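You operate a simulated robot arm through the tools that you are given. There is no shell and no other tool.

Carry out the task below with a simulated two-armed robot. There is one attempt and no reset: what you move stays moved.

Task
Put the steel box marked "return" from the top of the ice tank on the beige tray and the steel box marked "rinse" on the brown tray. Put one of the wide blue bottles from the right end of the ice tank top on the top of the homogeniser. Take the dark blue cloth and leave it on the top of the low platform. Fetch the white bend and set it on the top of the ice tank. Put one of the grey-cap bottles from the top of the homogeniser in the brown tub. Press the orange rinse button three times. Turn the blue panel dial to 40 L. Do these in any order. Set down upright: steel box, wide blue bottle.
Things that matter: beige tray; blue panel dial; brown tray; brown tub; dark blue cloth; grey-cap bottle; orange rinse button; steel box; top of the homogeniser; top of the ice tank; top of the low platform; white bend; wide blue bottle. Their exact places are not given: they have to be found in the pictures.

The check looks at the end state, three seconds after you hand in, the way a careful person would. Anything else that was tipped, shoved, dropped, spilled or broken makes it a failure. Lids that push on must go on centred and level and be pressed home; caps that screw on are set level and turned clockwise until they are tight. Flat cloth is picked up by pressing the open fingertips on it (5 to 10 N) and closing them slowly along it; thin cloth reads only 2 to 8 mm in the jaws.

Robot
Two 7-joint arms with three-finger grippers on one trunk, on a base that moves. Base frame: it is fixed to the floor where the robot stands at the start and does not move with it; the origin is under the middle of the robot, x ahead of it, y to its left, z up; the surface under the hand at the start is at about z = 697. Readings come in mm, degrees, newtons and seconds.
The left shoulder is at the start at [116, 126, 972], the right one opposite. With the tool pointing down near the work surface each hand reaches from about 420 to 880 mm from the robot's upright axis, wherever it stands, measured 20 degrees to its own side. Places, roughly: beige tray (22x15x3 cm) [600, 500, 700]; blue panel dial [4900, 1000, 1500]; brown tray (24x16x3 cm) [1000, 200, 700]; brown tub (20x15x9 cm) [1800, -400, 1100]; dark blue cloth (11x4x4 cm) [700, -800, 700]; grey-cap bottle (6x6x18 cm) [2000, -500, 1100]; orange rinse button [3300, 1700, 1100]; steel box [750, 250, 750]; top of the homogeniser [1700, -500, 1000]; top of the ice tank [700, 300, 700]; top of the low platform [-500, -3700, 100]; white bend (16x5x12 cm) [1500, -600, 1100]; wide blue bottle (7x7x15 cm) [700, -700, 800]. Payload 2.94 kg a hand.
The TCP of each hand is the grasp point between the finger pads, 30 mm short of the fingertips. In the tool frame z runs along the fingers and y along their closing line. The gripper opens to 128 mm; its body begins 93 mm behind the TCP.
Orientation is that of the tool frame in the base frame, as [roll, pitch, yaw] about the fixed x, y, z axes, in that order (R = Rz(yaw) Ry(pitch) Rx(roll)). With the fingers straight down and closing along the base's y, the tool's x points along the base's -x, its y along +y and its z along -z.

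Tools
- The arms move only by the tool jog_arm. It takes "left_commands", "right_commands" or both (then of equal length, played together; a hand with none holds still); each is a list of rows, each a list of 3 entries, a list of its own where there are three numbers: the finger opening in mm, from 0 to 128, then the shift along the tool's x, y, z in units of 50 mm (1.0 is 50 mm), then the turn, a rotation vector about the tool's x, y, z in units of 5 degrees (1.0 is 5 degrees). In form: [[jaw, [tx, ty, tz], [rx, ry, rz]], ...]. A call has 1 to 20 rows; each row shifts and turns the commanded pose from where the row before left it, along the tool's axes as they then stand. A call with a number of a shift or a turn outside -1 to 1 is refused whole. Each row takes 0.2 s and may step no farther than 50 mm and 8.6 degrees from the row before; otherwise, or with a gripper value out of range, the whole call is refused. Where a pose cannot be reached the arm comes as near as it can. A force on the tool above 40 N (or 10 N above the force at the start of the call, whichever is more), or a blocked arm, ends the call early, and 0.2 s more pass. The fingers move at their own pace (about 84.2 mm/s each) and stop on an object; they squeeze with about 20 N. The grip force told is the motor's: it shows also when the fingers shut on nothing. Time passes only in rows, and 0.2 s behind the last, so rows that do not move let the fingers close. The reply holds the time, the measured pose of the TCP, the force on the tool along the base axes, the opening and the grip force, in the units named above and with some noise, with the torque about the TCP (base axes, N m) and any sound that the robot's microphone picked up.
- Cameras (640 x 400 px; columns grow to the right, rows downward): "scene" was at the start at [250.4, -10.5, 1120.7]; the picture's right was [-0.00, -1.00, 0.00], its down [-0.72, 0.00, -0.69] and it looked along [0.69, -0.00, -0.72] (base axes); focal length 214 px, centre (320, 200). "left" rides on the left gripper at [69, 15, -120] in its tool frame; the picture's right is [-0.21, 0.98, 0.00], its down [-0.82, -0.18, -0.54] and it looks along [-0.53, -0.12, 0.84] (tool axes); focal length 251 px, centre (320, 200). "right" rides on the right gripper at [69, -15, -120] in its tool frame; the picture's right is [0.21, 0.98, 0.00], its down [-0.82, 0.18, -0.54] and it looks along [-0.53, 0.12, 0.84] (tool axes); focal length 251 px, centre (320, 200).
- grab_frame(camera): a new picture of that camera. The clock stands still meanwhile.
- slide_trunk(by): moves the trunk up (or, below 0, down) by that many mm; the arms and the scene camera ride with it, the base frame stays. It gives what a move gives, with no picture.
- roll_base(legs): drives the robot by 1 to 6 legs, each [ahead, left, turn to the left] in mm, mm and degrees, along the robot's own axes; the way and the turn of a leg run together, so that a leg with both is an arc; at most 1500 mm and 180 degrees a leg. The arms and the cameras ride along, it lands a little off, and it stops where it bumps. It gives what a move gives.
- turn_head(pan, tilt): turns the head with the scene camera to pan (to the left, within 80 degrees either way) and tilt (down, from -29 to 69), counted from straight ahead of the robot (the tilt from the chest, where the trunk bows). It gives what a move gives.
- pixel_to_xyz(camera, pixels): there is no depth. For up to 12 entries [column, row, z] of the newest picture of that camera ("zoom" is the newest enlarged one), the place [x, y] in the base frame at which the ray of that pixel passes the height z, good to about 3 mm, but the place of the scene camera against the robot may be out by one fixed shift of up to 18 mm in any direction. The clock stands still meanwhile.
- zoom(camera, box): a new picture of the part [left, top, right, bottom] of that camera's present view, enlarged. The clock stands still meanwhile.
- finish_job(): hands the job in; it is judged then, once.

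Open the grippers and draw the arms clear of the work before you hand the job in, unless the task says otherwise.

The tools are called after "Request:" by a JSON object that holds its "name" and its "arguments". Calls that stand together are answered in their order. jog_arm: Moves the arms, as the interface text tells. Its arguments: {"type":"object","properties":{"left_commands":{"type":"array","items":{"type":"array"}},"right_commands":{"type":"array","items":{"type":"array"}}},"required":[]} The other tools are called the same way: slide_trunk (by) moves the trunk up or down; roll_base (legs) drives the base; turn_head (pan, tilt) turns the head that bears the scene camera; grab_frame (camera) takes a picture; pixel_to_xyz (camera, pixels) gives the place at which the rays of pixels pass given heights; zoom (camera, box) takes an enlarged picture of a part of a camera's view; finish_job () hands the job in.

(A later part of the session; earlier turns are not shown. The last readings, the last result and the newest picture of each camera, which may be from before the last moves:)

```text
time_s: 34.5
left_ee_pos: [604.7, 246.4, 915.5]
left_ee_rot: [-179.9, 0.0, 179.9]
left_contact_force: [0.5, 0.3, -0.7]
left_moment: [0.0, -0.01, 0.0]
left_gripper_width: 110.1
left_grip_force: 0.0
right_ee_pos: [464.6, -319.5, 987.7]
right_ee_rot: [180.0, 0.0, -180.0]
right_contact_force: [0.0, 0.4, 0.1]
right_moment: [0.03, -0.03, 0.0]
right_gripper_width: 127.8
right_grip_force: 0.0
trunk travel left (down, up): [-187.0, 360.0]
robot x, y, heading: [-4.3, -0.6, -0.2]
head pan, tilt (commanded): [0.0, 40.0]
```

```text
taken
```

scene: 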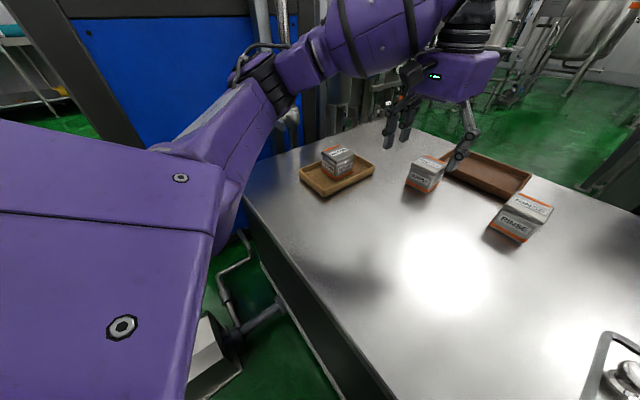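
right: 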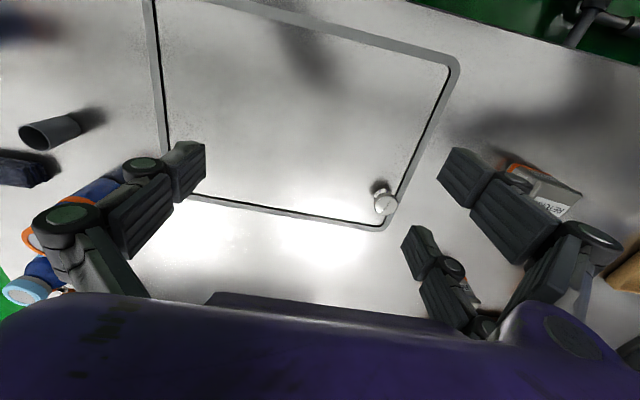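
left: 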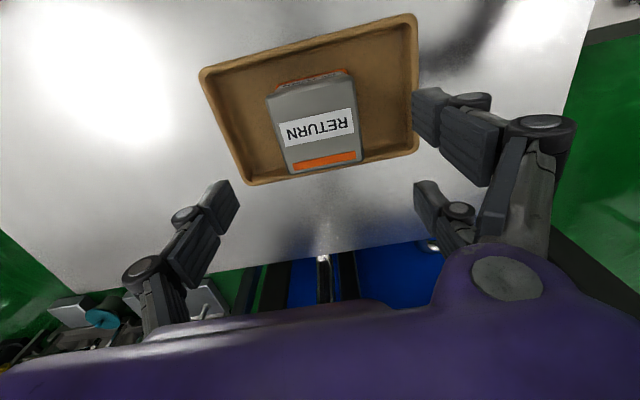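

The head stays near pan 45. I try a bigger command to the right.

Request:
{"name": "turn_head", "arguments": {"pan": -40, "tilt": 30}}

Request:
{"name": "grab_frame", "arguments": {"camera": "scene"}}

```text
time_s: 35.6
left_ee_pos: [604.7, 246.7, 916.3]
left_ee_rot: [-180.0, 0.0, 180.0]
left_contact_force: [0.3, -0.1, 0.7]
left_moment: [0.01, -0.01, 0.01]
left_gripper_width: 110.0
left_grip_force: 0.0
right_ee_pos: [464.8, -319.1, 987.6]
right_ee_rot: [179.9, 0.0, -180.0]
right_contact_force: [0.6, 0.0, 0.1]
right_moment: [-0.01, 0.01, 0.01]
right_gripper_width: 128.2
right_grip_force: 0.1
trunk travel left (down, up): [-187.0, 360.0]
robot x, y, heading: [0.3, -1.0, -0.1]
head pan, tilt (commanded): [-40.0, 30.0]
```

```text
taken
```

scene: 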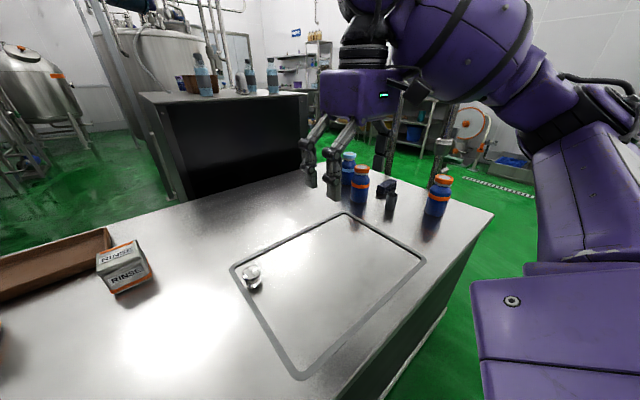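

The head now looks right. I drive forward 115 mm (casters end at x≈305, short of the tank foot at ≈349) so the left arm can reach the brown tray.

Request:
{"name": "roll_base", "arguments": {"legs": [[115, 0, 0]]}}

Request:
{"name": "turn_head", "arguments": {"pan": 10, "tilt": 40}}

Request:
{"name": "grab_frame", "arguments": {"camera": "scene"}}

Request:
{"name": "grab_frame", "arguments": {"camera": "left"}}

```text
time_s: 36.8
left_ee_pos: [663.4, 246.9, 916.6]
left_ee_rot: [-179.9, 0.1, -180.0]
left_contact_force: [0.0, 0.5, 0.6]
left_moment: [-0.01, -0.01, -0.02]
left_gripper_width: 109.9
left_grip_force: 0.0
right_ee_pos: [522.8, -318.6, 988.3]
right_ee_rot: [-179.9, 0.1, -179.9]
right_contact_force: [-0.8, 0.3, 0.0]
right_moment: [-0.01, -0.05, -0.01]
right_gripper_width: 128.1
right_grip_force: 0.0
trunk travel left (down, up): [-187.0, 360.0]
robot x, y, heading: [58.5, 2.1, 0.2]
head pan, tilt (commanded): [-40.0, 30.0]
stopped in leg 1: the robot was blocked; the commanded pose is now the measured one
```

```text
time_s: 38.0
left_ee_pos: [663.8, 247.1, 915.8]
left_ee_rot: [-179.9, -0.1, 179.9]
left_contact_force: [0.0, 0.0, 0.1]
left_moment: [0.01, -0.02, -0.01]
left_gripper_width: 110.0
left_grip_force: 0.1
right_ee_pos: [525.7, -319.0, 986.1]
right_ee_rot: [-180.0, 0.0, -180.0]
right_contact_force: [-0.6, -0.2, 0.0]
right_moment: [-0.01, -0.01, -0.01]
right_gripper_width: 128.1
right_grip_force: 0.0
trunk travel left (down, up): [-187.0, 360.0]
robot x, y, heading: [59.4, -1.4, 0.2]
head pan, tilt (commanded): [10.0, 40.0]
```

```text
taken
```

scene: 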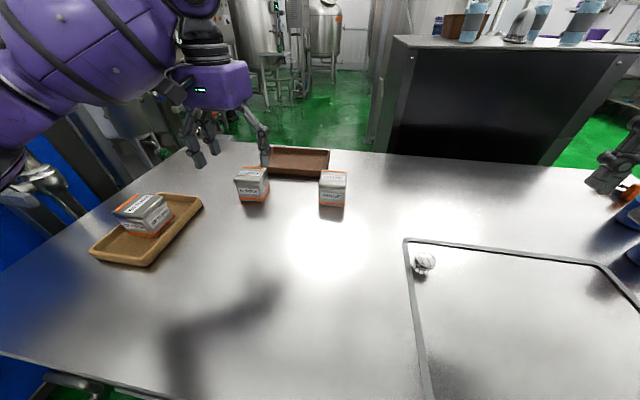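

```text
taken
```

left: 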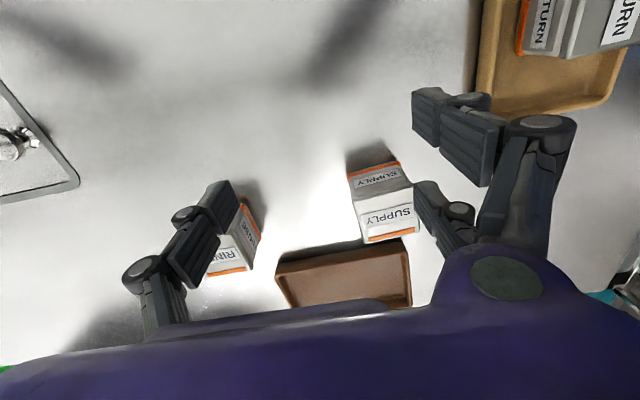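

The base is stopped by the tank at x≈58, so the brown tray is out of easy reach from here. I check how wide the aisle behind the tank is by projecting the homogeniser's front-left edge.

Request:
{"name": "pixel_to_xyz", "arguments": {"camera": "scene", "pixels": [[395, 38, 1000], [395, 38, 1030], [380, 148, 300], [378, 152, 100], [628, 48, 1000], [330, 152, 697], [200, 140, 697], [620, 172, 697], [350, 70, 0], [270, 150, 697], [330, 150, 697], [327, 175, 697]]}}

Request:
{"name": "turn_head", "arguments": {"pan": -10, "tilt": 20}}

Request:
{"name": "grab_frame", "arguments": {"camera": "scene"}}

```text
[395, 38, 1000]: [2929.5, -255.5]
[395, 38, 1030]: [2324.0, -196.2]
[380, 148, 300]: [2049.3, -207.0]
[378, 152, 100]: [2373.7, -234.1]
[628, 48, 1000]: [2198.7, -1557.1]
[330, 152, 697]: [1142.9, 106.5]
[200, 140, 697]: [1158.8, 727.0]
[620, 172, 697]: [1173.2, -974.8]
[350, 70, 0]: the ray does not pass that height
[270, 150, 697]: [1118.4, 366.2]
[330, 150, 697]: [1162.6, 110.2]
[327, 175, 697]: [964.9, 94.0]
```

```text
time_s: 38.8
left_ee_pos: [665.8, 246.9, 914.8]
left_ee_rot: [-179.9, -0.1, 179.9]
left_contact_force: [-0.8, -0.6, -0.4]
left_moment: [-0.01, -0.02, -0.01]
left_gripper_width: 109.6
left_grip_force: 0.1
right_ee_pos: [524.9, -318.3, 986.9]
right_ee_rot: [-179.9, 0.0, 180.0]
right_contact_force: [-0.6, 0.0, -0.1]
right_moment: [0.02, 0.0, 0.0]
right_gripper_width: 128.0
right_grip_force: 0.0
trunk travel left (down, up): [-187.0, 360.0]
robot x, y, heading: [57.1, -0.5, 0.2]
head pan, tilt (commanded): [-10.0, 20.0]
```

```text
taken
```

scene: 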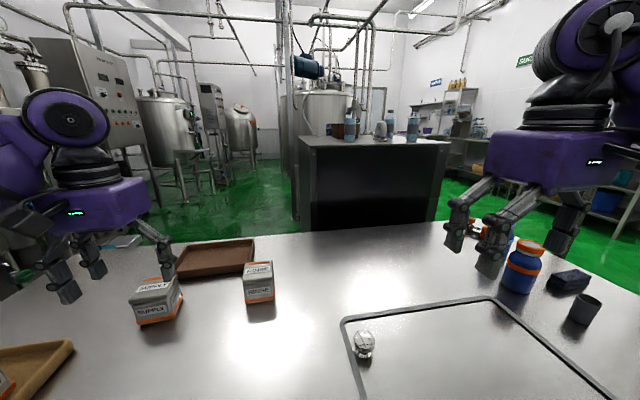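

The robot is at x≈58 and the tank spans x 321–1165, y −975…727. I survey left and right to find a drive route around it.

Request:
{"name": "turn_head", "arguments": {"pan": 75, "tilt": 20}}

Request:
{"name": "grab_frame", "arguments": {"camera": "scene"}}

Request:
{"name": "turn_head", "arguments": {"pan": -75, "tilt": 20}}

Request:
{"name": "grab_frame", "arguments": {"camera": "scene"}}

```text
time_s: 40.4
left_ee_pos: [664.2, 247.0, 914.8]
left_ee_rot: [179.9, -0.2, -180.0]
left_contact_force: [0.4, -0.3, -0.3]
left_moment: [0.0, -0.02, -0.04]
left_gripper_width: 110.0
left_grip_force: 0.1
right_ee_pos: [524.7, -318.1, 986.9]
right_ee_rot: [180.0, 0.1, 180.0]
right_contact_force: [-0.2, 0.0, 0.1]
right_moment: [0.01, 0.01, 0.0]
right_gripper_width: 128.1
right_grip_force: 0.0
trunk travel left (down, up): [-187.0, 360.0]
robot x, y, heading: [60.7, 0.7, -0.1]
head pan, tilt (commanded): [75.0, 20.0]
```

```text
taken
```

scene: 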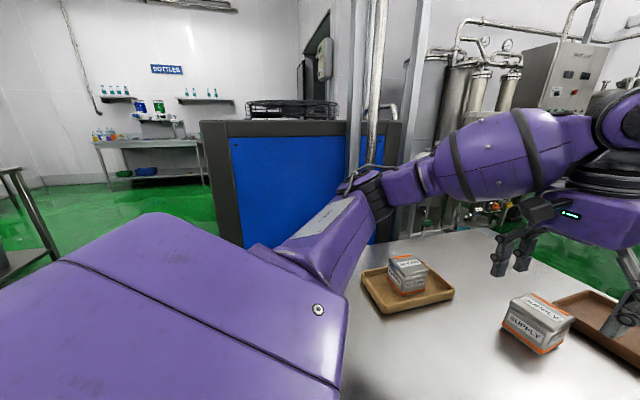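

```text
time_s: 42.8
left_ee_pos: [664.5, 246.8, 914.5]
left_ee_rot: [-179.9, -0.1, -179.9]
left_contact_force: [-0.2, 0.0, -0.1]
left_moment: [0.01, 0.0, 0.03]
left_gripper_width: 109.9
left_grip_force: 0.0
right_ee_pos: [525.5, -318.6, 987.0]
right_ee_rot: [180.0, 0.0, -180.0]
right_contact_force: [-0.1, -0.1, -0.4]
right_moment: [0.0, -0.02, 0.0]
right_gripper_width: 128.0
right_grip_force: 0.1
trunk travel left (down, up): [-187.0, 360.0]
robot x, y, heading: [59.6, 0.8, -0.3]
head pan, tilt (commanded): [-75.0, 20.0]
```

```text
taken
```

scene: 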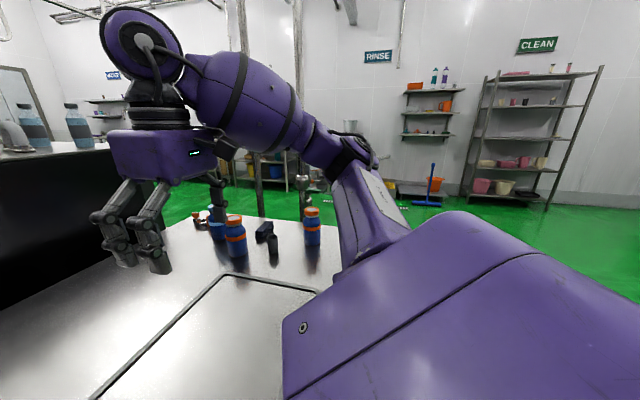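

The left side is closed by the blue machine; the right side is open floor. I back off the tank a little and raise the trunk for a better overview.

Request:
{"name": "roll_base", "arguments": {"legs": [[-50, 0, 0]]}}

Request:
{"name": "slide_trunk", "arguments": {"by": 300}}

Request:
{"name": "turn_head", "arguments": {"pan": -15, "tilt": 25}}

Request:
{"name": "grab_frame", "arguments": {"camera": "scene"}}

```text
time_s: 43.7
left_ee_pos: [614.4, 247.0, 915.0]
left_ee_rot: [180.0, 0.0, -179.9]
left_contact_force: [0.6, 0.4, 0.6]
left_moment: [0.01, -0.04, 0.02]
left_gripper_width: 109.9
left_grip_force: 0.0
right_ee_pos: [474.4, -319.5, 987.1]
right_ee_rot: [179.9, 0.0, -180.0]
right_contact_force: [-0.4, 0.0, -0.7]
right_moment: [0.02, -0.06, -0.04]
right_gripper_width: 128.2
right_grip_force: 0.1
trunk travel left (down, up): [-187.0, 360.0]
robot x, y, heading: [8.9, -1.0, -0.1]
head pan, tilt (commanded): [-75.0, 20.0]
```

```text
time_s: 46.7
left_ee_pos: [615.7, 247.0, 1214.1]
left_ee_rot: [-180.0, -0.3, 180.0]
left_contact_force: [-0.3, 0.9, -0.5]
left_moment: [0.01, 0.02, 0.0]
left_gripper_width: 109.9
left_grip_force: 0.0
right_ee_pos: [475.6, -318.4, 1286.6]
right_ee_rot: [180.0, -0.1, -180.0]
right_contact_force: [-0.1, 0.3, -0.6]
right_moment: [0.03, 0.0, -0.02]
right_gripper_width: 128.1
right_grip_force: 0.0
trunk travel left (down, up): [-487.0, 60.0]
robot x, y, heading: [5.1, 0.2, -0.2]
head pan, tilt (commanded): [-75.0, 20.0]
```

```text
time_s: 48.0
left_ee_pos: [615.0, 246.8, 1215.0]
left_ee_rot: [180.0, -0.1, 180.0]
left_contact_force: [0.1, 1.2, -0.6]
left_moment: [0.01, -0.01, -0.01]
left_gripper_width: 110.0
left_grip_force: 0.1
right_ee_pos: [475.0, -318.8, 1286.5]
right_ee_rot: [180.0, 0.0, -179.9]
right_contact_force: [-0.4, 0.7, 0.6]
right_moment: [-0.01, 0.0, 0.04]
right_gripper_width: 127.9
right_grip_force: 0.0
trunk travel left (down, up): [-487.0, 60.0]
robot x, y, heading: [12.0, 0.4, -0.2]
head pan, tilt (commanded): [-15.0, 25.0]
```

```text
taken
```

scene: 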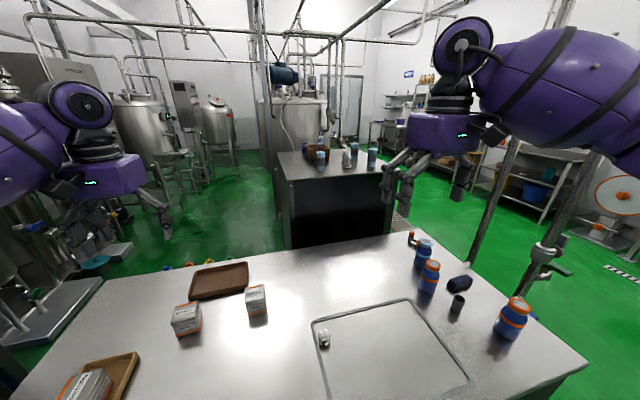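

From up here the whole tank and homogeniser are visible. I zoom on the homogeniser and on the right end of the tank.

Request:
{"name": "zoom", "arguments": {"camera": "scene", "box": [240, 90, 440, 260]}}

Request:
{"name": "pixel_to_xyz", "arguments": {"camera": "scene", "pixels": [[283, 180, 980], [391, 178, 980], [283, 180, 950], [391, 178, 950], [283, 180, 1010], [391, 178, 1010], [275, 155, 980], [230, 230, 0], [290, 248, 0], [400, 232, 0], [585, 362, 697], [400, 236, 697]]}}

```text
2.35 times, centred on (340, 175) of scene
```

zoom: 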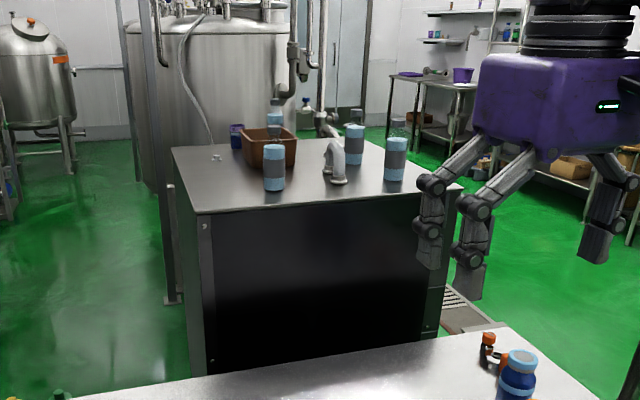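

```text
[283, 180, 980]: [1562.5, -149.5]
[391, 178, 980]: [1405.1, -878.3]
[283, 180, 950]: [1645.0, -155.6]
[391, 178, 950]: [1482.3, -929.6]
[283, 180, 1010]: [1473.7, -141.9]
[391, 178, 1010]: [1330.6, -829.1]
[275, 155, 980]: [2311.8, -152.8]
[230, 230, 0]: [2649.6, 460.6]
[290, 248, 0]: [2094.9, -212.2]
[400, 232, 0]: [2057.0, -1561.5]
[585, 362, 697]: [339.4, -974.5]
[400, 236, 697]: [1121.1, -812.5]
```

The homogeniser's top front corners in the zoom are (196,212) and (461,186). I project these and the item bases at several heights to solve for the top's height.

Request:
{"name": "pixel_to_xyz", "arguments": {"camera": "zoom", "pixels": [[196, 212, 1020], [196, 212, 960], [461, 186, 1020], [461, 186, 960], [170, 148, 1000], [274, 189, 1000], [355, 166, 1000], [394, 179, 1000], [338, 182, 1000], [172, 302, 0], [205, 372, 0], [440, 335, 0]]}}

```text
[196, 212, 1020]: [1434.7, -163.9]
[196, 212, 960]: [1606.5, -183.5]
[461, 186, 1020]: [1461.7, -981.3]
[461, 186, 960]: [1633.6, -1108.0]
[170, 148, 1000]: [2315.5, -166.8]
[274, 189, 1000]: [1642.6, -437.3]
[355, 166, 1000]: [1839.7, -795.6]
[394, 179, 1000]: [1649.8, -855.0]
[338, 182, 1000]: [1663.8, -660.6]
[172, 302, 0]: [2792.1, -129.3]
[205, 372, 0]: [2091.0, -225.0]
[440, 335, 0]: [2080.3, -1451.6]
```

I zoom on the right end of the tank, where two poles stand beside it, and on the left far floor.

Request:
{"name": "zoom", "arguments": {"camera": "scene", "box": [390, 100, 640, 400]}}

Request:
{"name": "zoom", "arguments": {"camera": "scene", "box": [0, 60, 290, 330]}}

```text
1.33 times, centred on (515, 250) of scene
```

zoom: 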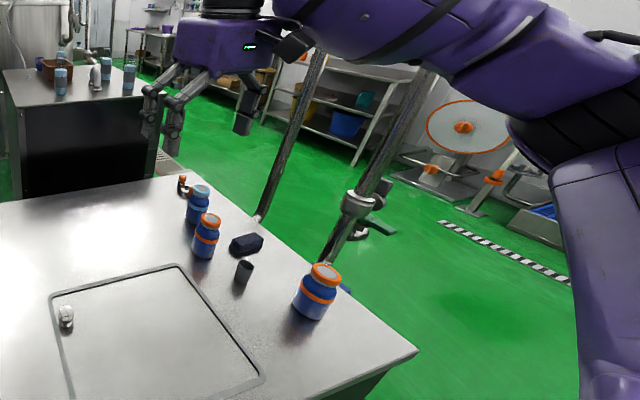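

```text
1.48 times, centred on (145, 195) of scene
```

zoom: 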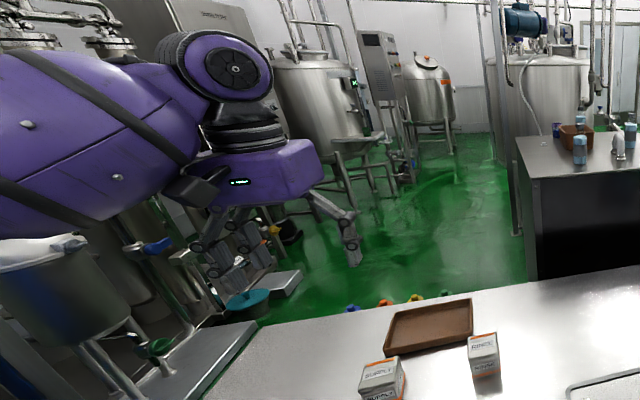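

Small coloured objects peek over the tank's far edge behind the brown tray; I zoom there.

Request:
{"name": "zoom", "arguments": {"camera": "scene", "box": [90, 200, 290, 325]}}

Request:
{"name": "zoom", "arguments": {"camera": "scene", "box": [0, 200, 160, 300]}}

```text
3.20 times, centred on (190, 262) of scene
```

zoom: 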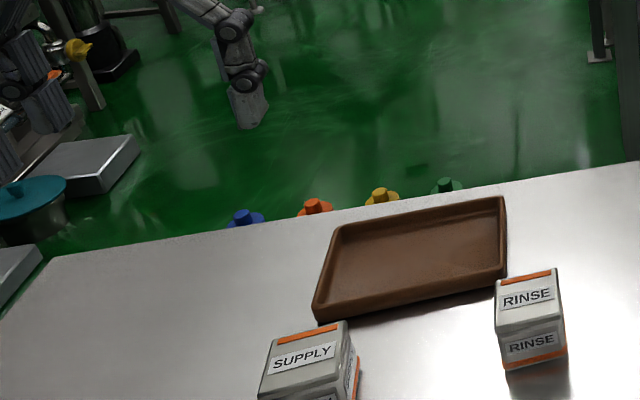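

```text
4.00 times, centred on (80, 250) of scene
```

zoom: 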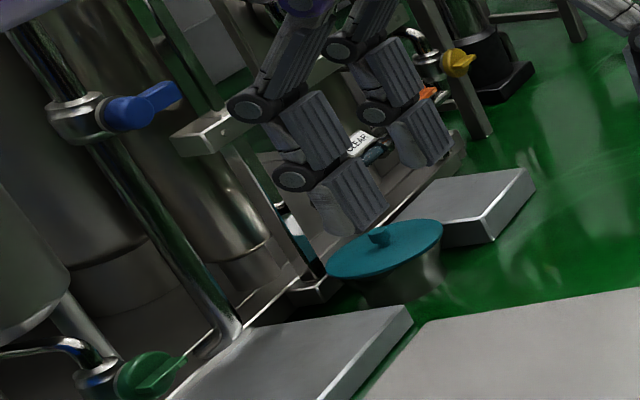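

The coloured knobs sit on the tank's far face, so I will keep clear of them later. Now I project the bottles, cloth and cup at the right end.

Request:
{"name": "grab_frame", "arguments": {"camera": "scene"}}

Request:
{"name": "zoom", "arguments": {"camera": "scene", "box": [390, 220, 550, 350]}}

```text
taken
```

scene: 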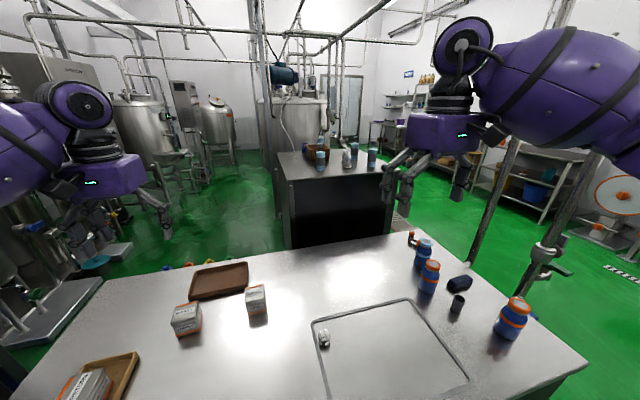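

```text
3.08 times, centred on (470, 285) of scene
```

zoom: 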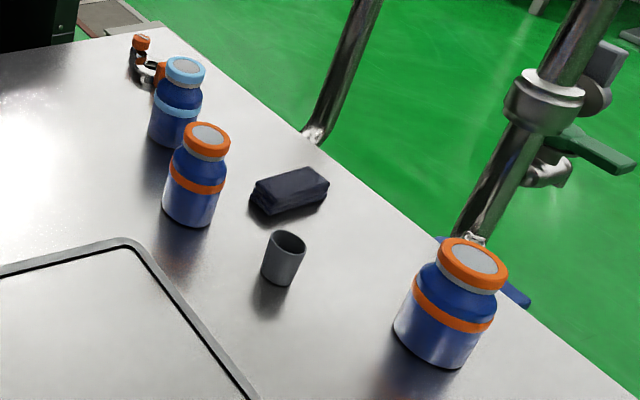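

Three wide blue bottles stand at zoom (445,300), (197,175), (176,105); the folded cloth is at (290,190), the cup at (283,258). I project their bases.

Request:
{"name": "pixel_to_xyz", "arguments": {"camera": "zoom", "pixels": [[432, 343, 697], [188, 213, 697], [172, 136, 697], [278, 275, 697], [250, 205, 697], [275, 214, 697], [328, 190, 697], [315, 168, 730], [252, 183, 730], [290, 190, 720], [540, 310, 697], [320, 140, 697]]}}

```text
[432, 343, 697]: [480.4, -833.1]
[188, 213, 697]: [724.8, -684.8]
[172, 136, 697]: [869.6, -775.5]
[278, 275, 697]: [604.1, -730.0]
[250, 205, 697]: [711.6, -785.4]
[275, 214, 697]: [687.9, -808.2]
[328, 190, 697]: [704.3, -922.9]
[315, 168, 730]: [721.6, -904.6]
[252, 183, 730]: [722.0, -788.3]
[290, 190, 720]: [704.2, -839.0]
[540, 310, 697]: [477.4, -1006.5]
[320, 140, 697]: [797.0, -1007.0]
```

Bottle A is at (480,−833), the cloth around (705,−850) with its long side along y, the cup at (604,−730). I lower the trunk back and drive right 760 mm along the tank.

Request:
{"name": "slide_trunk", "arguments": {"by": -300}}

Request:
{"name": "roll_base", "arguments": {"legs": [[0, -760, 0]]}}

Request:
{"name": "turn_head", "arguments": {"pan": -5, "tilt": 45}}

Request:
{"name": "grab_frame", "arguments": {"camera": "scene"}}

Request:
{"name": "grab_frame", "arguments": {"camera": "right"}}

```text
time_s: 51.0
left_ee_pos: [615.4, 246.9, 915.4]
left_ee_rot: [179.9, -0.1, -180.0]
left_contact_force: [-1.3, 0.0, 0.5]
left_moment: [0.05, 0.01, -0.02]
left_gripper_width: 109.9
left_grip_force: 0.0
right_ee_pos: [475.4, -319.1, 988.6]
right_ee_rot: [180.0, -0.1, 180.0]
right_contact_force: [0.1, -0.3, 0.6]
right_moment: [-0.03, -0.02, 0.01]
right_gripper_width: 128.0
right_grip_force: 0.0
trunk travel left (down, up): [-187.0, 360.0]
robot x, y, heading: [11.8, 2.1, -0.2]
head pan, tilt (commanded): [-15.0, 25.0]
```

```text
time_s: 58.1
left_ee_pos: [614.2, -512.1, 916.2]
left_ee_rot: [-180.0, -0.2, 179.8]
left_contact_force: [-0.1, 0.3, 0.4]
left_moment: [-0.04, -0.03, -0.01]
left_gripper_width: 110.1
left_grip_force: 0.0
right_ee_pos: [473.4, -1077.8, 987.6]
right_ee_rot: [180.0, -0.1, 179.9]
right_contact_force: [-0.2, -1.2, 0.9]
right_moment: [-0.05, 0.02, -0.02]
right_gripper_width: 127.6
right_grip_force: 0.0
trunk travel left (down, up): [-187.0, 360.0]
robot x, y, heading: [5.4, -757.3, -0.1]
head pan, tilt (commanded): [-15.0, 25.0]
```

```text
time_s: 58.9
left_ee_pos: [614.1, -511.1, 914.9]
left_ee_rot: [180.0, -0.1, 179.8]
left_contact_force: [0.3, -0.4, -0.2]
left_moment: [-0.02, -0.01, -0.03]
left_gripper_width: 109.9
left_grip_force: 0.2
right_ee_pos: [471.5, -1077.1, 986.7]
right_ee_rot: [-179.9, 0.0, 179.9]
right_contact_force: [0.5, 1.4, 0.0]
right_moment: [0.01, -0.02, 0.01]
right_gripper_width: 127.8
right_grip_force: 0.0
trunk travel left (down, up): [-187.0, 360.0]
robot x, y, heading: [9.5, -757.7, -0.1]
head pan, tilt (commanded): [-5.0, 45.0]
```

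```text
taken
```

scene: 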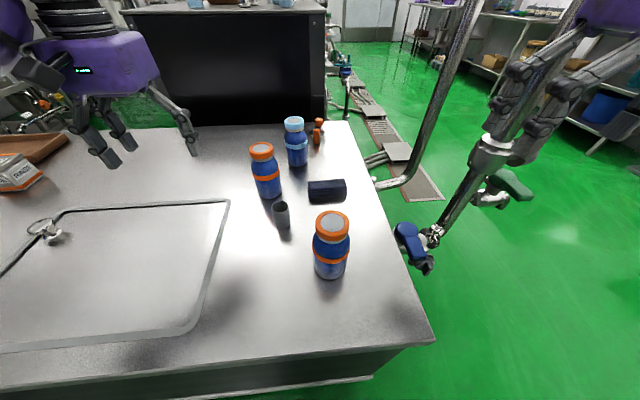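

```text
taken
```

right: 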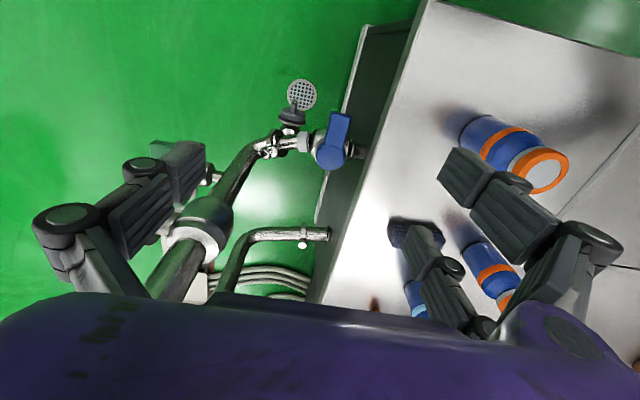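

The right hand is close to a standing pipe with valves beside the tank end. I locate that pipe before moving the right arm.

Request:
{"name": "pixel_to_xyz", "arguments": {"camera": "scene", "pixels": [[435, 235, 697], [435, 235, 600], [490, 160, 900], [490, 160, 800], [490, 160, 1000], [560, 30, 1300], [410, 180, 697], [405, 185, 600], [450, 70, 1000], [332, 272, 697], [323, 200, 697], [345, 192, 720]]}}

Request:
{"name": "pixel_to_xyz", "arguments": {"camera": "right", "pixels": [[268, 148, 697], [268, 148, 600], [195, 225, 900], [195, 225, 850], [195, 225, 800], [170, 280, 950], [540, 170, 847], [330, 150, 640]]}}

```text
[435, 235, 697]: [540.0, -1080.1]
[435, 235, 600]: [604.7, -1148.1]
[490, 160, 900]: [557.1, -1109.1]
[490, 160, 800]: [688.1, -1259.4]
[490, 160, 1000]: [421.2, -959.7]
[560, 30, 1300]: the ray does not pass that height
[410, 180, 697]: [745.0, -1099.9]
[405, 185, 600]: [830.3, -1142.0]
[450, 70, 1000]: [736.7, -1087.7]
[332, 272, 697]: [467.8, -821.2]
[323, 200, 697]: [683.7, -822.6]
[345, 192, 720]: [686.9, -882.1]
```

```text
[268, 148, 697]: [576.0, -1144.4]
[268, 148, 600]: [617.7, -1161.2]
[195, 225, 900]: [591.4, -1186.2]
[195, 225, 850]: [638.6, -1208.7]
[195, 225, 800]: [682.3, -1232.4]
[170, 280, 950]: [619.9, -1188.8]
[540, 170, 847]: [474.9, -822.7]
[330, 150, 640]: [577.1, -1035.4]
```

The pipe stands at roughly (650,−1200), away from the needed path. I bring the right hand over the cloth (≈695,−845), staying high above bottle A, then rotate it −90° to close along x.

Request:
{"name": "jog_arm", "arguments": {"right_commands": [[128, [0, 0.9, 0], [0, 0, 0]], [128, [0, 0.9, 0], [0, 0, 0]], [128, [0, 0.9, 0], [0, 0, 0]], [128, [0, 0.9, 0], [0, 0, 0]], [128, [0, 0.9, 0], [0, 0, 0]], [128, [-0.9, 0, 0], [0, 0, 0]], [128, [-0.9, 0, 0], [0, 0, 0]], [128, [-0.9, 0, 0.1], [0, 0, 0]], [128, [-0.9, 0, 0.3], [0, 0, 0]], [128, [-0.8, 0, 0.3], [0, 0, 0]], [128, [0, 0, 0], [0, 0, 0]]]}}

Request:
{"name": "grab_frame", "arguments": {"camera": "right"}}

```text
time_s: 61.3
left_ee_pos: [613.6, -512.9, 915.3]
left_ee_rot: [-179.9, -0.1, 179.8]
left_contact_force: [-0.6, -0.7, -0.4]
left_moment: [-0.02, 0.0, 0.01]
left_gripper_width: 109.9
left_grip_force: 0.0
right_ee_pos: [692.2, -854.8, 952.9]
right_ee_rot: [-180.0, 0.1, 179.8]
right_contact_force: [-0.9, 0.5, 0.5]
right_moment: [0.03, -0.03, -0.01]
right_gripper_width: 127.8
right_grip_force: 0.1
trunk travel left (down, up): [-187.0, 360.0]
robot x, y, heading: [9.1, -760.2, -0.2]
head pan, tilt (commanded): [-5.0, 45.0]
```

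```text
taken
```

right: 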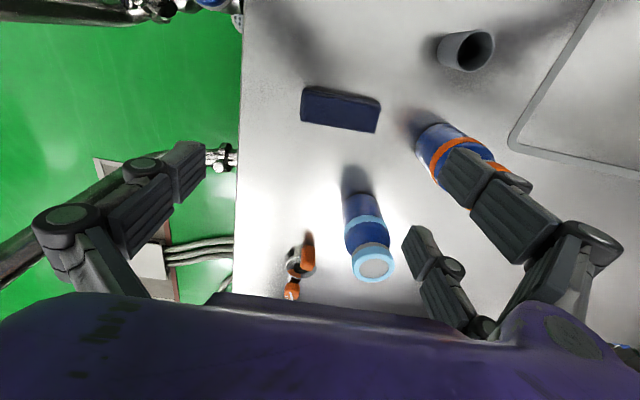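

The cloth is clear between the fingers at (340,108). I zoom on it and project its corners.

Request:
{"name": "zoom", "arguments": {"camera": "right", "box": [280, 60, 440, 160]}}

Request:
{"name": "pixel_to_xyz", "arguments": {"camera": "right", "pixels": [[302, 88, 735], [380, 100, 735], [376, 132, 735], [300, 118, 735], [340, 109, 735], [430, 165, 847], [372, 262, 847], [470, 45, 760]]}}

```text
4.00 times, centred on (360, 110) of right
```

zoom: 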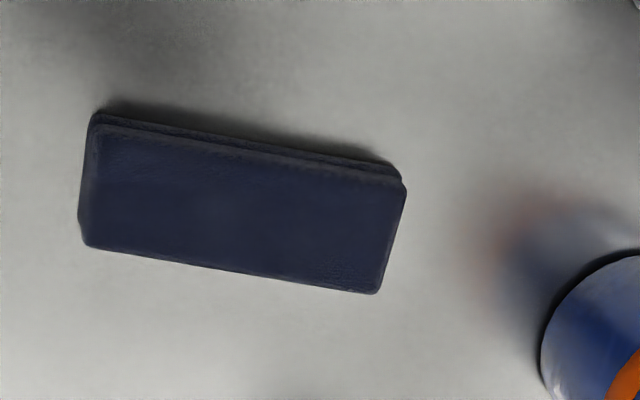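

```text
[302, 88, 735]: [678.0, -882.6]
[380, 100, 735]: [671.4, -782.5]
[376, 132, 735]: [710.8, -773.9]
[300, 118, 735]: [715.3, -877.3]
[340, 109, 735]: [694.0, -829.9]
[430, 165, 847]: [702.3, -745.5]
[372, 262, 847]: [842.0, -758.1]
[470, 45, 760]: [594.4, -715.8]
```

The cloth's centre is at (694,−829), 38 mm wide in x, 104 mm in y, turned about +3°. I rotate the right hand −87° and centre over it.

Request:
{"name": "jog_arm", "arguments": {"right_commands": [[128, [0, 0, 0], [0, 0, 0.967]], [128, [0, 0, 0], [0, 0, 0.967]], [128, [0, 0, 0], [0, 0, 0.967]], [128, [0, 0, 0], [0, 0, 0.967]], [128, [0, 0, 0], [0, 0, 0.967]], [128, [0, 0, 0], [0, 0, 0.967]], [128, [0, 0, 0], [0, 0, 0.967]], [128, [0, 0, 0], [0, 0, 0.967]], [128, [0, 0, 0], [0, 0, 0.967]], [128, [0, 0, 0], [0, 0, 0.967]], [128, [0, 0, 0], [0, 0, 0.967]], [128, [0, 0, 0], [0, 0, 0.967]], [128, [0, 0, 0], [0, 0, 0.967]], [128, [0, 0, 0], [0, 0, 0.967]], [128, [0, 0, 0], [0, 0, 0.967]], [128, [0, 0, 0], [0, 0, 0.967]], [128, [0, 0, 0], [0, 0, 0.967]], [128, [0, 0, 0], [0, 0, 0.967]], [128, [0.52, 0.07, 0], [0, 0, 0]], [128, [0, 0, 0], [0, 0, 0]]]}}

Request:
{"name": "grab_frame", "arguments": {"camera": "right"}}

Request:
{"name": "grab_frame", "arguments": {"camera": "scene"}}

```text
time_s: 65.5
left_ee_pos: [614.4, -512.2, 916.7]
left_ee_rot: [-179.9, -0.1, 179.9]
left_contact_force: [0.1, -0.2, -0.5]
left_moment: [0.02, 0.04, -0.01]
left_gripper_width: 109.9
left_grip_force: 0.1
right_ee_pos: [695.3, -826.7, 953.3]
right_ee_rot: [-180.0, 0.0, 92.7]
right_contact_force: [0.0, 0.3, -0.2]
right_moment: [0.0, -0.02, 0.0]
right_gripper_width: 128.0
right_grip_force: 0.0
trunk travel left (down, up): [-187.0, 360.0]
robot x, y, heading: [7.3, -756.7, 0.2]
head pan, tilt (commanded): [-5.0, 45.0]
```

```text
taken
```

right: 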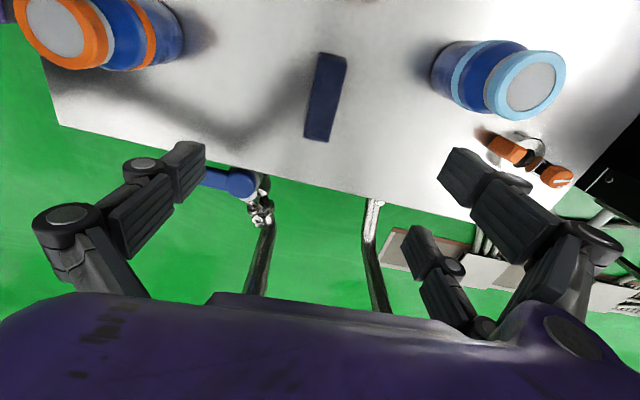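

```text
taken
```

scene: 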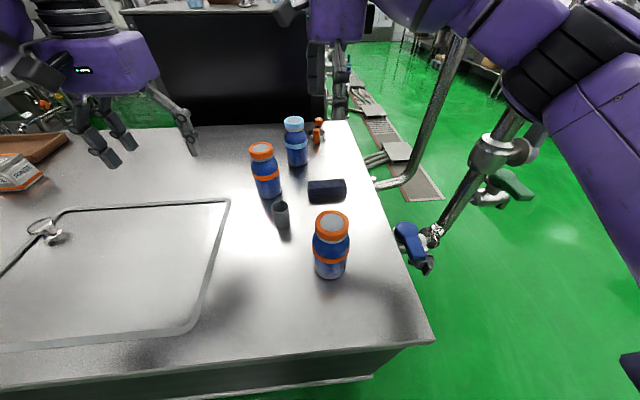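

The hand is rotated; the cloth shows at (326,97). I verify its centre with the rotated camera.

Request:
{"name": "pixel_to_xyz", "arguments": {"camera": "right", "pixels": [[319, 53, 735], [347, 60, 735], [330, 140, 735], [305, 134, 735], [326, 97, 735]]}}

```text
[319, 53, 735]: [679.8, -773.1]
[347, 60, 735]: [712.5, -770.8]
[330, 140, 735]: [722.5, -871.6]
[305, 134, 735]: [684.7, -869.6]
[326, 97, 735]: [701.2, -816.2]
```

The cloth centre averages (697,−825). I narrow the jaws to 80 mm (to clear the light-blue bottle), descend to TCP z≈733 and close slowly.

Request:
{"name": "jog_arm", "arguments": {"right_commands": [[80, [0, 0.04, 0], [0, 0, 0]], [80, [0, 0, 0.88], [0, 0, 0]], [80, [0, 0, 0.88], [0, 0, 0]], [80, [0, 0, 0.88], [0, 0, 0]], [80, [0, 0, 0.88], [0, 0, 0]], [80, [0, 0, 0.4], [0, 0, 0]], [80, [0, 0, 0.4], [0, 0, 0]], [80, [0, 0, 0], [0, 0, 0]]]}}

Request:
{"name": "grab_frame", "arguments": {"camera": "right"}}

Request:
{"name": "zoom", "arguments": {"camera": "scene", "box": [230, 80, 430, 240]}}

```text
time_s: 67.3
left_ee_pos: [615.0, -511.6, 915.2]
left_ee_rot: [-180.0, -0.1, 179.8]
left_contact_force: [-0.4, -0.1, -0.2]
left_moment: [0.04, 0.03, -0.02]
left_gripper_width: 110.2
left_grip_force: 0.1
right_ee_pos: [697.9, -826.7, 735.6]
right_ee_rot: [-180.0, 0.0, 92.9]
right_contact_force: [-0.5, 0.9, 0.4]
right_moment: [-0.02, -0.03, -0.02]
right_gripper_width: 79.9
right_grip_force: 0.0
trunk travel left (down, up): [-187.0, 360.0]
robot x, y, heading: [10.7, -756.5, -0.1]
head pan, tilt (commanded): [-5.0, 45.0]
```

```text
taken
```

right: 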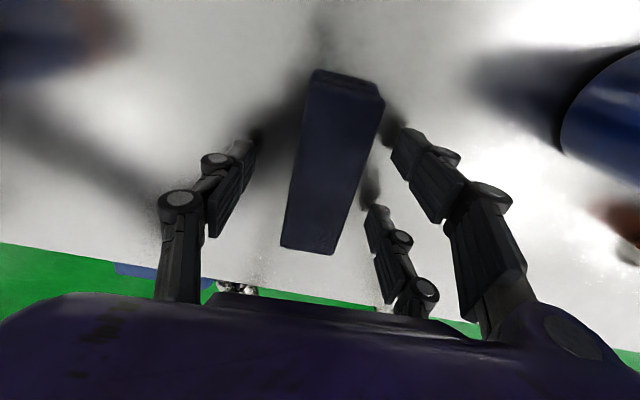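

```text
2.50 times, centred on (330, 160) of scene
```

zoom: 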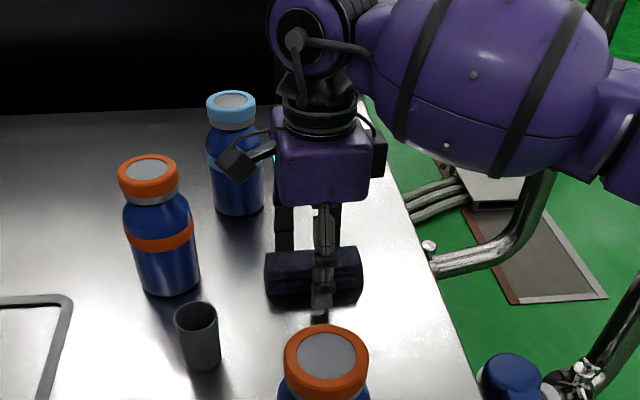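

The fingers straddle the cloth well. I close slowly on it.

Request:
{"name": "jog_arm", "arguments": {"right_commands": [[70, [0, 0, 0.06], [0, 0, 0]], [60, [0, 0, 0], [0, 0, 0]], [50, [0, 0, 0], [0, 0, 0]], [42, [0, 0, 0], [0, 0, 0]], [36, [0, 0, 0], [0, 0, 0]], [30, [0, 0, 0], [0, 0, 0]], [25, [0, 0, 0], [0, 0, 0]], [25, [0, 0, 0], [0, 0, 0]]]}}

```text
time_s: 69.1
left_ee_pos: [614.1, -512.4, 915.2]
left_ee_rot: [180.0, -0.1, 179.7]
left_contact_force: [-0.3, 0.6, 0.0]
left_moment: [-0.02, -0.03, 0.01]
left_gripper_width: 109.9
left_grip_force: 0.1
right_ee_pos: [698.6, -825.8, 732.2]
right_ee_rot: [180.0, -0.1, 92.8]
right_contact_force: [1.1, -0.8, 0.8]
right_moment: [0.0, -0.02, 0.01]
right_gripper_width: 37.1
right_grip_force: 20.5
trunk travel left (down, up): [-187.0, 360.0]
robot x, y, heading: [8.1, -755.0, 0.0]
head pan, tilt (commanded): [-5.0, 45.0]
```

The jaws hold the cloth at 37 mm with 20 N. I lift it straight up 220 mm and check.

Request:
{"name": "jog_arm", "arguments": {"right_commands": [[25, [0, 0, -0.3], [0, 0, 0]], [25, [0, 0, -0.6], [0, 0, 0]], [25, [0, 0, -0.9], [0, 0, 0]], [25, [0, 0, -0.9], [0, 0, 0]], [25, [0, 0, -0.9], [0, 0, 0]], [25, [0, 0, -0.8], [0, 0, 0]], [25, [0, 0, 0], [0, 0, 0]]]}}

Request:
{"name": "grab_frame", "arguments": {"camera": "right"}}

Request:
{"name": "grab_frame", "arguments": {"camera": "scene"}}

```text
time_s: 70.7
left_ee_pos: [614.6, -512.9, 915.1]
left_ee_rot: [-179.9, -0.1, 179.8]
left_contact_force: [0.3, 0.0, -0.8]
left_moment: [-0.01, -0.02, 0.01]
left_gripper_width: 110.1
left_grip_force: 0.0
right_ee_pos: [696.8, -825.2, 951.2]
right_ee_rot: [-179.9, 0.0, 92.9]
right_contact_force: [-0.7, -0.7, -0.1]
right_moment: [0.0, 0.02, 0.02]
right_gripper_width: 37.0
right_grip_force: 20.0
trunk travel left (down, up): [-187.0, 360.0]
robot x, y, heading: [5.8, -755.6, -0.2]
head pan, tilt (commanded): [-5.0, 45.0]
```

```text
taken
```

right: 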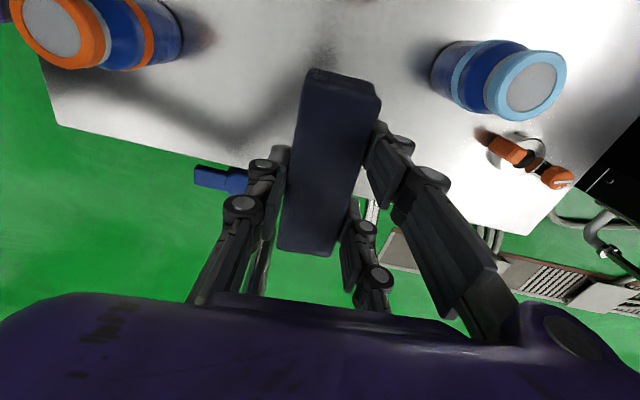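

```text
taken
```

scene: 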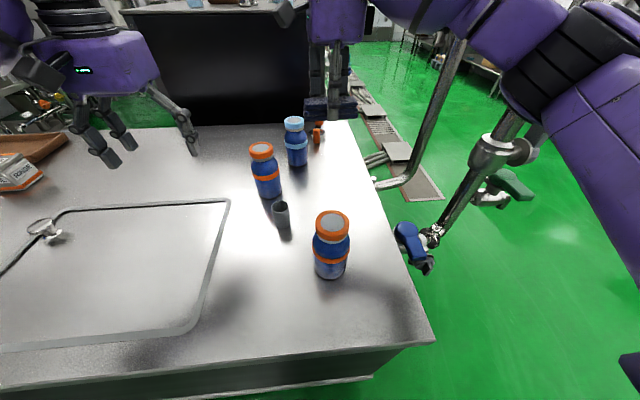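

The cloth is safely held. Before using the left hand on bottle B I draw the right hand back towards the robot and to the right, above bottle height.

Request:
{"name": "jog_arm", "arguments": {"right_commands": [[25, [0.05, -0.88, -0.2], [0, 0, 0]], [25, [0.05, -0.88, -0.2], [0, 0, 0]], [25, [0.05, -0.88, -0.2], [0, 0, 0]], [25, [0.05, -0.88, 0], [0, 0, 0]], [25, [0.05, -0.88, 0], [0, 0, 0]], [25, [-0.8, -0.04, 0], [0, 0, 0]], [25, [-0.8, -0.04, 0], [0, 0, 0]], [25, [-0.8, -0.04, 0], [0, 0, 0]], [25, [-0.6, -0.04, 0], [0, 0, 0]], [25, [0, 0, 0], [0, 0, 0]]]}}

Request:
{"name": "grab_frame", "arguments": {"camera": "scene"}}

```text
time_s: 72.9
left_ee_pos: [614.4, -510.2, 914.1]
left_ee_rot: [-180.0, -0.1, 179.8]
left_contact_force: [-0.2, -0.3, 0.7]
left_moment: [-0.01, -0.03, -0.01]
left_gripper_width: 109.5
left_grip_force: 0.0
right_ee_pos: [475.7, -976.3, 982.8]
right_ee_rot: [-180.0, 0.0, 93.0]
right_contact_force: [0.2, 0.2, -1.1]
right_moment: [0.0, 0.02, 0.0]
right_gripper_width: 37.0
right_grip_force: 20.1
trunk travel left (down, up): [-187.0, 360.0]
robot x, y, heading: [10.4, -757.6, -0.0]
head pan, tilt (commanded): [-5.0, 45.0]
```

```text
taken
```

scene: 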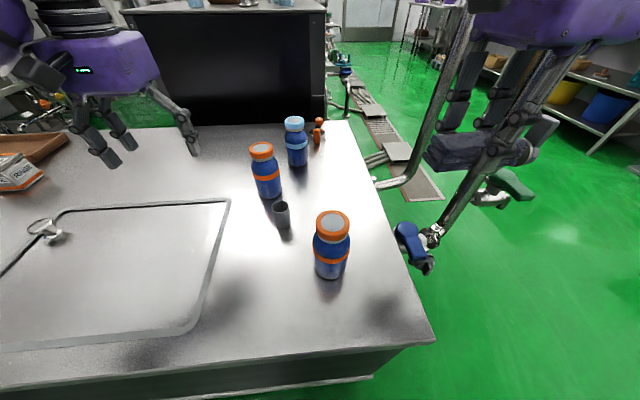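

Now the left hand goes above bottle B (≈715,−690), keeping fingertips well above the bottle tops.

Request:
{"name": "jog_arm", "arguments": {"left_commands": [[120, [-0.3, -0.7, -0.4], [0, 0, 0]], [120, [-0.4, -0.7, -0.4], [0, 0, 0]], [120, [-0.4, -0.7, -0.2], [0, 0, 0]], [120, [-0.4, -0.7, -0.1], [0, 0, 0]], [120, [-0.4, -0.7, -0.1], [0, 0, 0]], [120, [0, 0, 0], [0, 0, 0]]]}}

Request:
{"name": "grab_frame", "arguments": {"camera": "left"}}

```text
time_s: 74.3
left_ee_pos: [706.5, -685.8, 976.1]
left_ee_rot: [-180.0, -0.2, 179.8]
left_contact_force: [-0.3, 0.8, 1.1]
left_moment: [-0.01, -0.02, -0.03]
left_gripper_width: 120.3
left_grip_force: 0.0
right_ee_pos: [476.9, -975.9, 982.4]
right_ee_rot: [-180.0, -0.1, 92.8]
right_contact_force: [-1.0, 0.5, -0.3]
right_moment: [-0.03, 0.02, -0.02]
right_gripper_width: 37.0
right_grip_force: 20.0
trunk travel left (down, up): [-187.0, 360.0]
robot x, y, heading: [10.2, -759.4, -0.2]
head pan, tilt (commanded): [-5.0, 45.0]
```

```text
taken
```

left: 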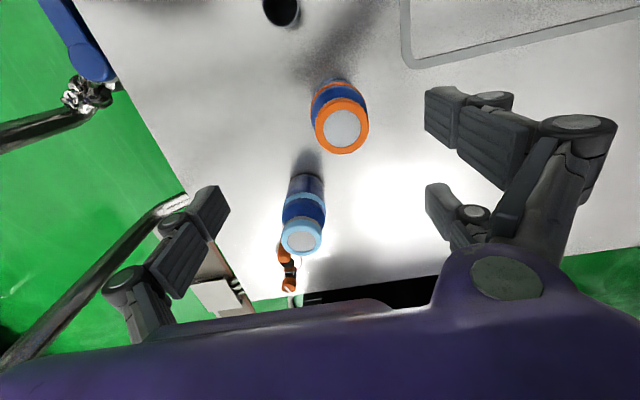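

Bottle B's cap is at (342,127) and its base near (334,86); C's cap at (302,238). I project them.

Request:
{"name": "pixel_to_xyz", "arguments": {"camera": "left", "pixels": [[342, 127, 847], [342, 127, 840], [334, 92, 697], [302, 238, 847], [306, 180, 697], [282, 10, 760], [315, 127, 847], [369, 127, 847]]}}

```text
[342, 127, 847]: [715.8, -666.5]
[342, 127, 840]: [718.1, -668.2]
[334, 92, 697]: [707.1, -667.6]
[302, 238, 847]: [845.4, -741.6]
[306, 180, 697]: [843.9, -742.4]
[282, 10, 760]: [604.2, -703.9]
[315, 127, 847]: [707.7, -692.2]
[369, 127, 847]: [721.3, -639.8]
```

Bottle B stands at (714,−667). I centre over it and descend to TCP z≈772, then close.

Request:
{"name": "jog_arm", "arguments": {"left_commands": [[110, [-0.15, 0.38, 0], [0, 0, 0]], [110, [0, 0, 0.8], [0, 0, 0]], [110, [0, 0, 0.8], [0, 0, 0]], [110, [0, 0, 0.8], [0, 0, 0]], [110, [0, 0, 0], [0, 0, 0]]]}}

Request:
{"name": "grab_frame", "arguments": {"camera": "left"}}

Request:
{"name": "zoom", "arguments": {"camera": "scene", "box": [200, 60, 400, 240]}}

```text
time_s: 75.5
left_ee_pos: [714.6, -665.6, 856.3]
left_ee_rot: [179.9, 0.0, 179.8]
left_contact_force: [0.1, 0.3, 1.0]
left_moment: [-0.01, 0.0, 0.01]
left_gripper_width: 110.1
left_grip_force: 0.2
right_ee_pos: [475.6, -976.3, 983.6]
right_ee_rot: [-180.0, 0.0, 92.8]
right_contact_force: [0.2, -0.5, 0.7]
right_moment: [0.0, -0.03, -0.01]
right_gripper_width: 37.1
right_grip_force: 19.9
trunk travel left (down, up): [-187.0, 360.0]
robot x, y, heading: [8.3, -757.7, 0.1]
head pan, tilt (commanded): [-5.0, 45.0]
```

```text
taken
```

left: 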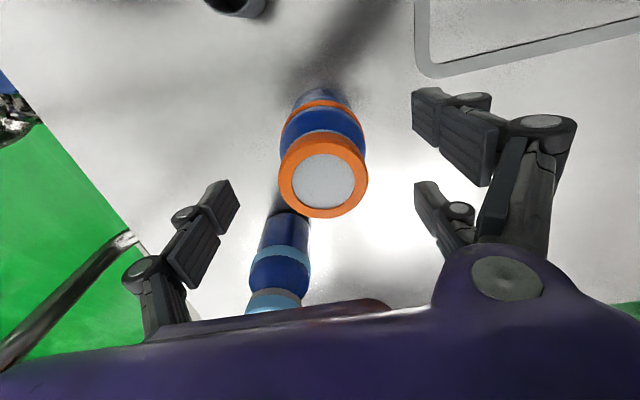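

```text
2.22 times, centred on (300, 150) of scene
```

zoom: 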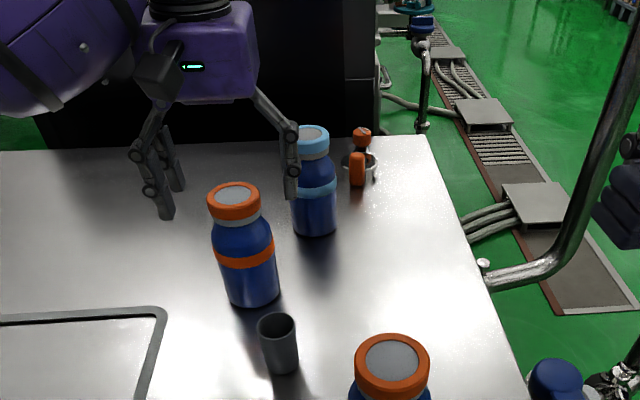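

The cap now shows at (323,183) between the fingers. I check its position once more before the last descent.

Request:
{"name": "pixel_to_xyz", "arguments": {"camera": "left", "pixels": [[323, 183, 847], [323, 183, 840], [324, 92, 697], [280, 183, 847], [367, 175, 847]]}}

```text
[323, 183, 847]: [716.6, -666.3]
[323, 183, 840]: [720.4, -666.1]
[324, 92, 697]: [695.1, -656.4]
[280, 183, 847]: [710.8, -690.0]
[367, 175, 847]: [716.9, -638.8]
```

Cap centre (716,−666) matches the hand position. I descend to z≈772 and close on the body.

Request:
{"name": "jog_arm", "arguments": {"left_commands": [[110, [-0.04, 0, 0.6], [0, 0, 0]], [110, [0, 0, 0.6], [0, 0, 0]], [110, [0, 0, 0.5], [0, 0, 0]], [110, [0, 0, 0], [0, 0, 0]], [90, [0, 0, 0], [0, 0, 0]], [75, [0, 0, 0], [0, 0, 0]], [55, [0, 0, 0], [0, 0, 0]], [55, [0, 0, 0], [0, 0, 0]], [55, [0, 0, 0], [0, 0, 0]]]}}

Request:
{"name": "zoom", "arguments": {"camera": "scene", "box": [200, 60, 400, 240]}}

```text
time_s: 77.5
left_ee_pos: [719.8, -668.4, 772.0]
left_ee_rot: [180.0, -0.1, 179.8]
left_contact_force: [1.3, 0.2, 0.5]
left_moment: [0.02, 0.06, 0.01]
left_gripper_width: 62.7
left_grip_force: 20.3
right_ee_pos: [476.6, -977.0, 983.0]
right_ee_rot: [-180.0, 0.0, 92.9]
right_contact_force: [-0.3, -0.2, -0.4]
right_moment: [0.01, 0.01, 0.0]
right_gripper_width: 37.1
right_grip_force: 19.4
trunk travel left (down, up): [-187.0, 360.0]
robot x, y, heading: [6.8, -757.0, -0.3]
head pan, tilt (commanded): [-5.0, 45.0]
```

```text
2.22 times, centred on (300, 150) of scene
```

zoom: 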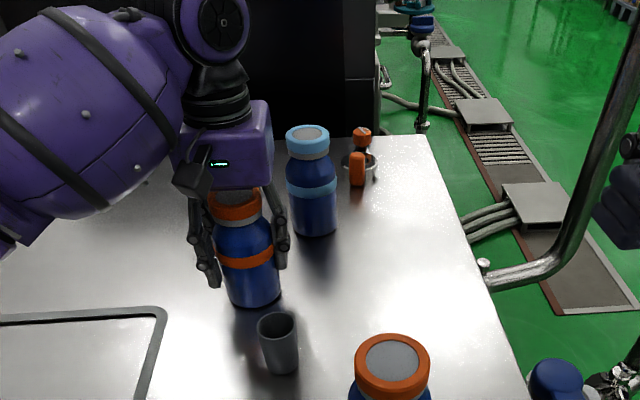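

The bottle is gripped at 62.7 mm. I lift it and check it hangs upright.

Request:
{"name": "jog_arm", "arguments": {"left_commands": [[50, [0, 0, -0.3], [0, 0, 0]], [50, [0, 0, -0.6], [0, 0, 0]], [50, [0, 0, -0.9], [0, 0, 0]], [50, [0, 0, -0.9], [0, 0, 0]], [50, [0, 0, -0.9], [0, 0, 0]], [50, [0, 0, -0.9], [0, 0, 0]], [50, [0, 0, 0], [0, 0, 0]]]}}

Request:
{"name": "grab_frame", "arguments": {"camera": "left"}}

Request:
{"name": "grab_frame", "arguments": {"camera": "scene"}}

```text
time_s: 79.1
left_ee_pos: [721.1, -667.0, 994.7]
left_ee_rot: [180.0, -0.2, 179.9]
left_contact_force: [1.0, -0.5, -4.3]
left_moment: [0.01, 0.04, -0.02]
left_gripper_width: 62.7
left_grip_force: 20.7
right_ee_pos: [478.0, -977.1, 982.2]
right_ee_rot: [-179.8, 0.0, 92.9]
right_contact_force: [0.7, 0.0, 0.4]
right_moment: [0.02, 0.0, 0.01]
right_gripper_width: 37.0
right_grip_force: 20.2
trunk travel left (down, up): [-187.0, 360.0]
robot x, y, heading: [7.3, -757.6, -0.3]
head pan, tilt (commanded): [-5.0, 45.0]
```

```text
taken
```

left: 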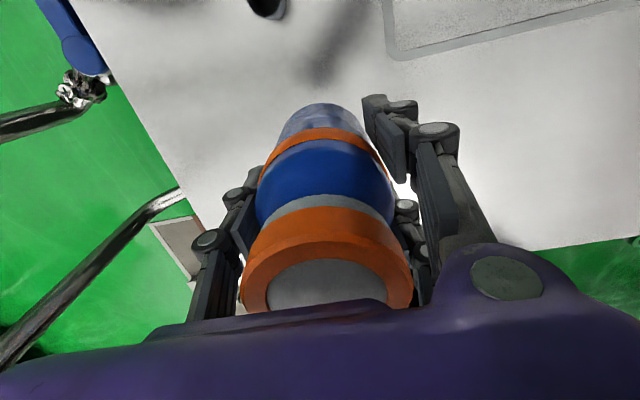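

```text
taken
```

scene: 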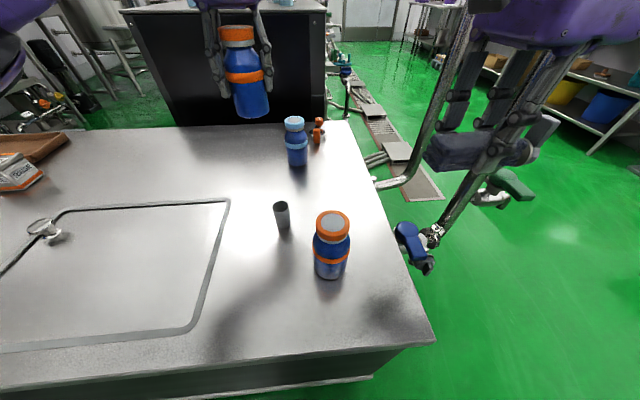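

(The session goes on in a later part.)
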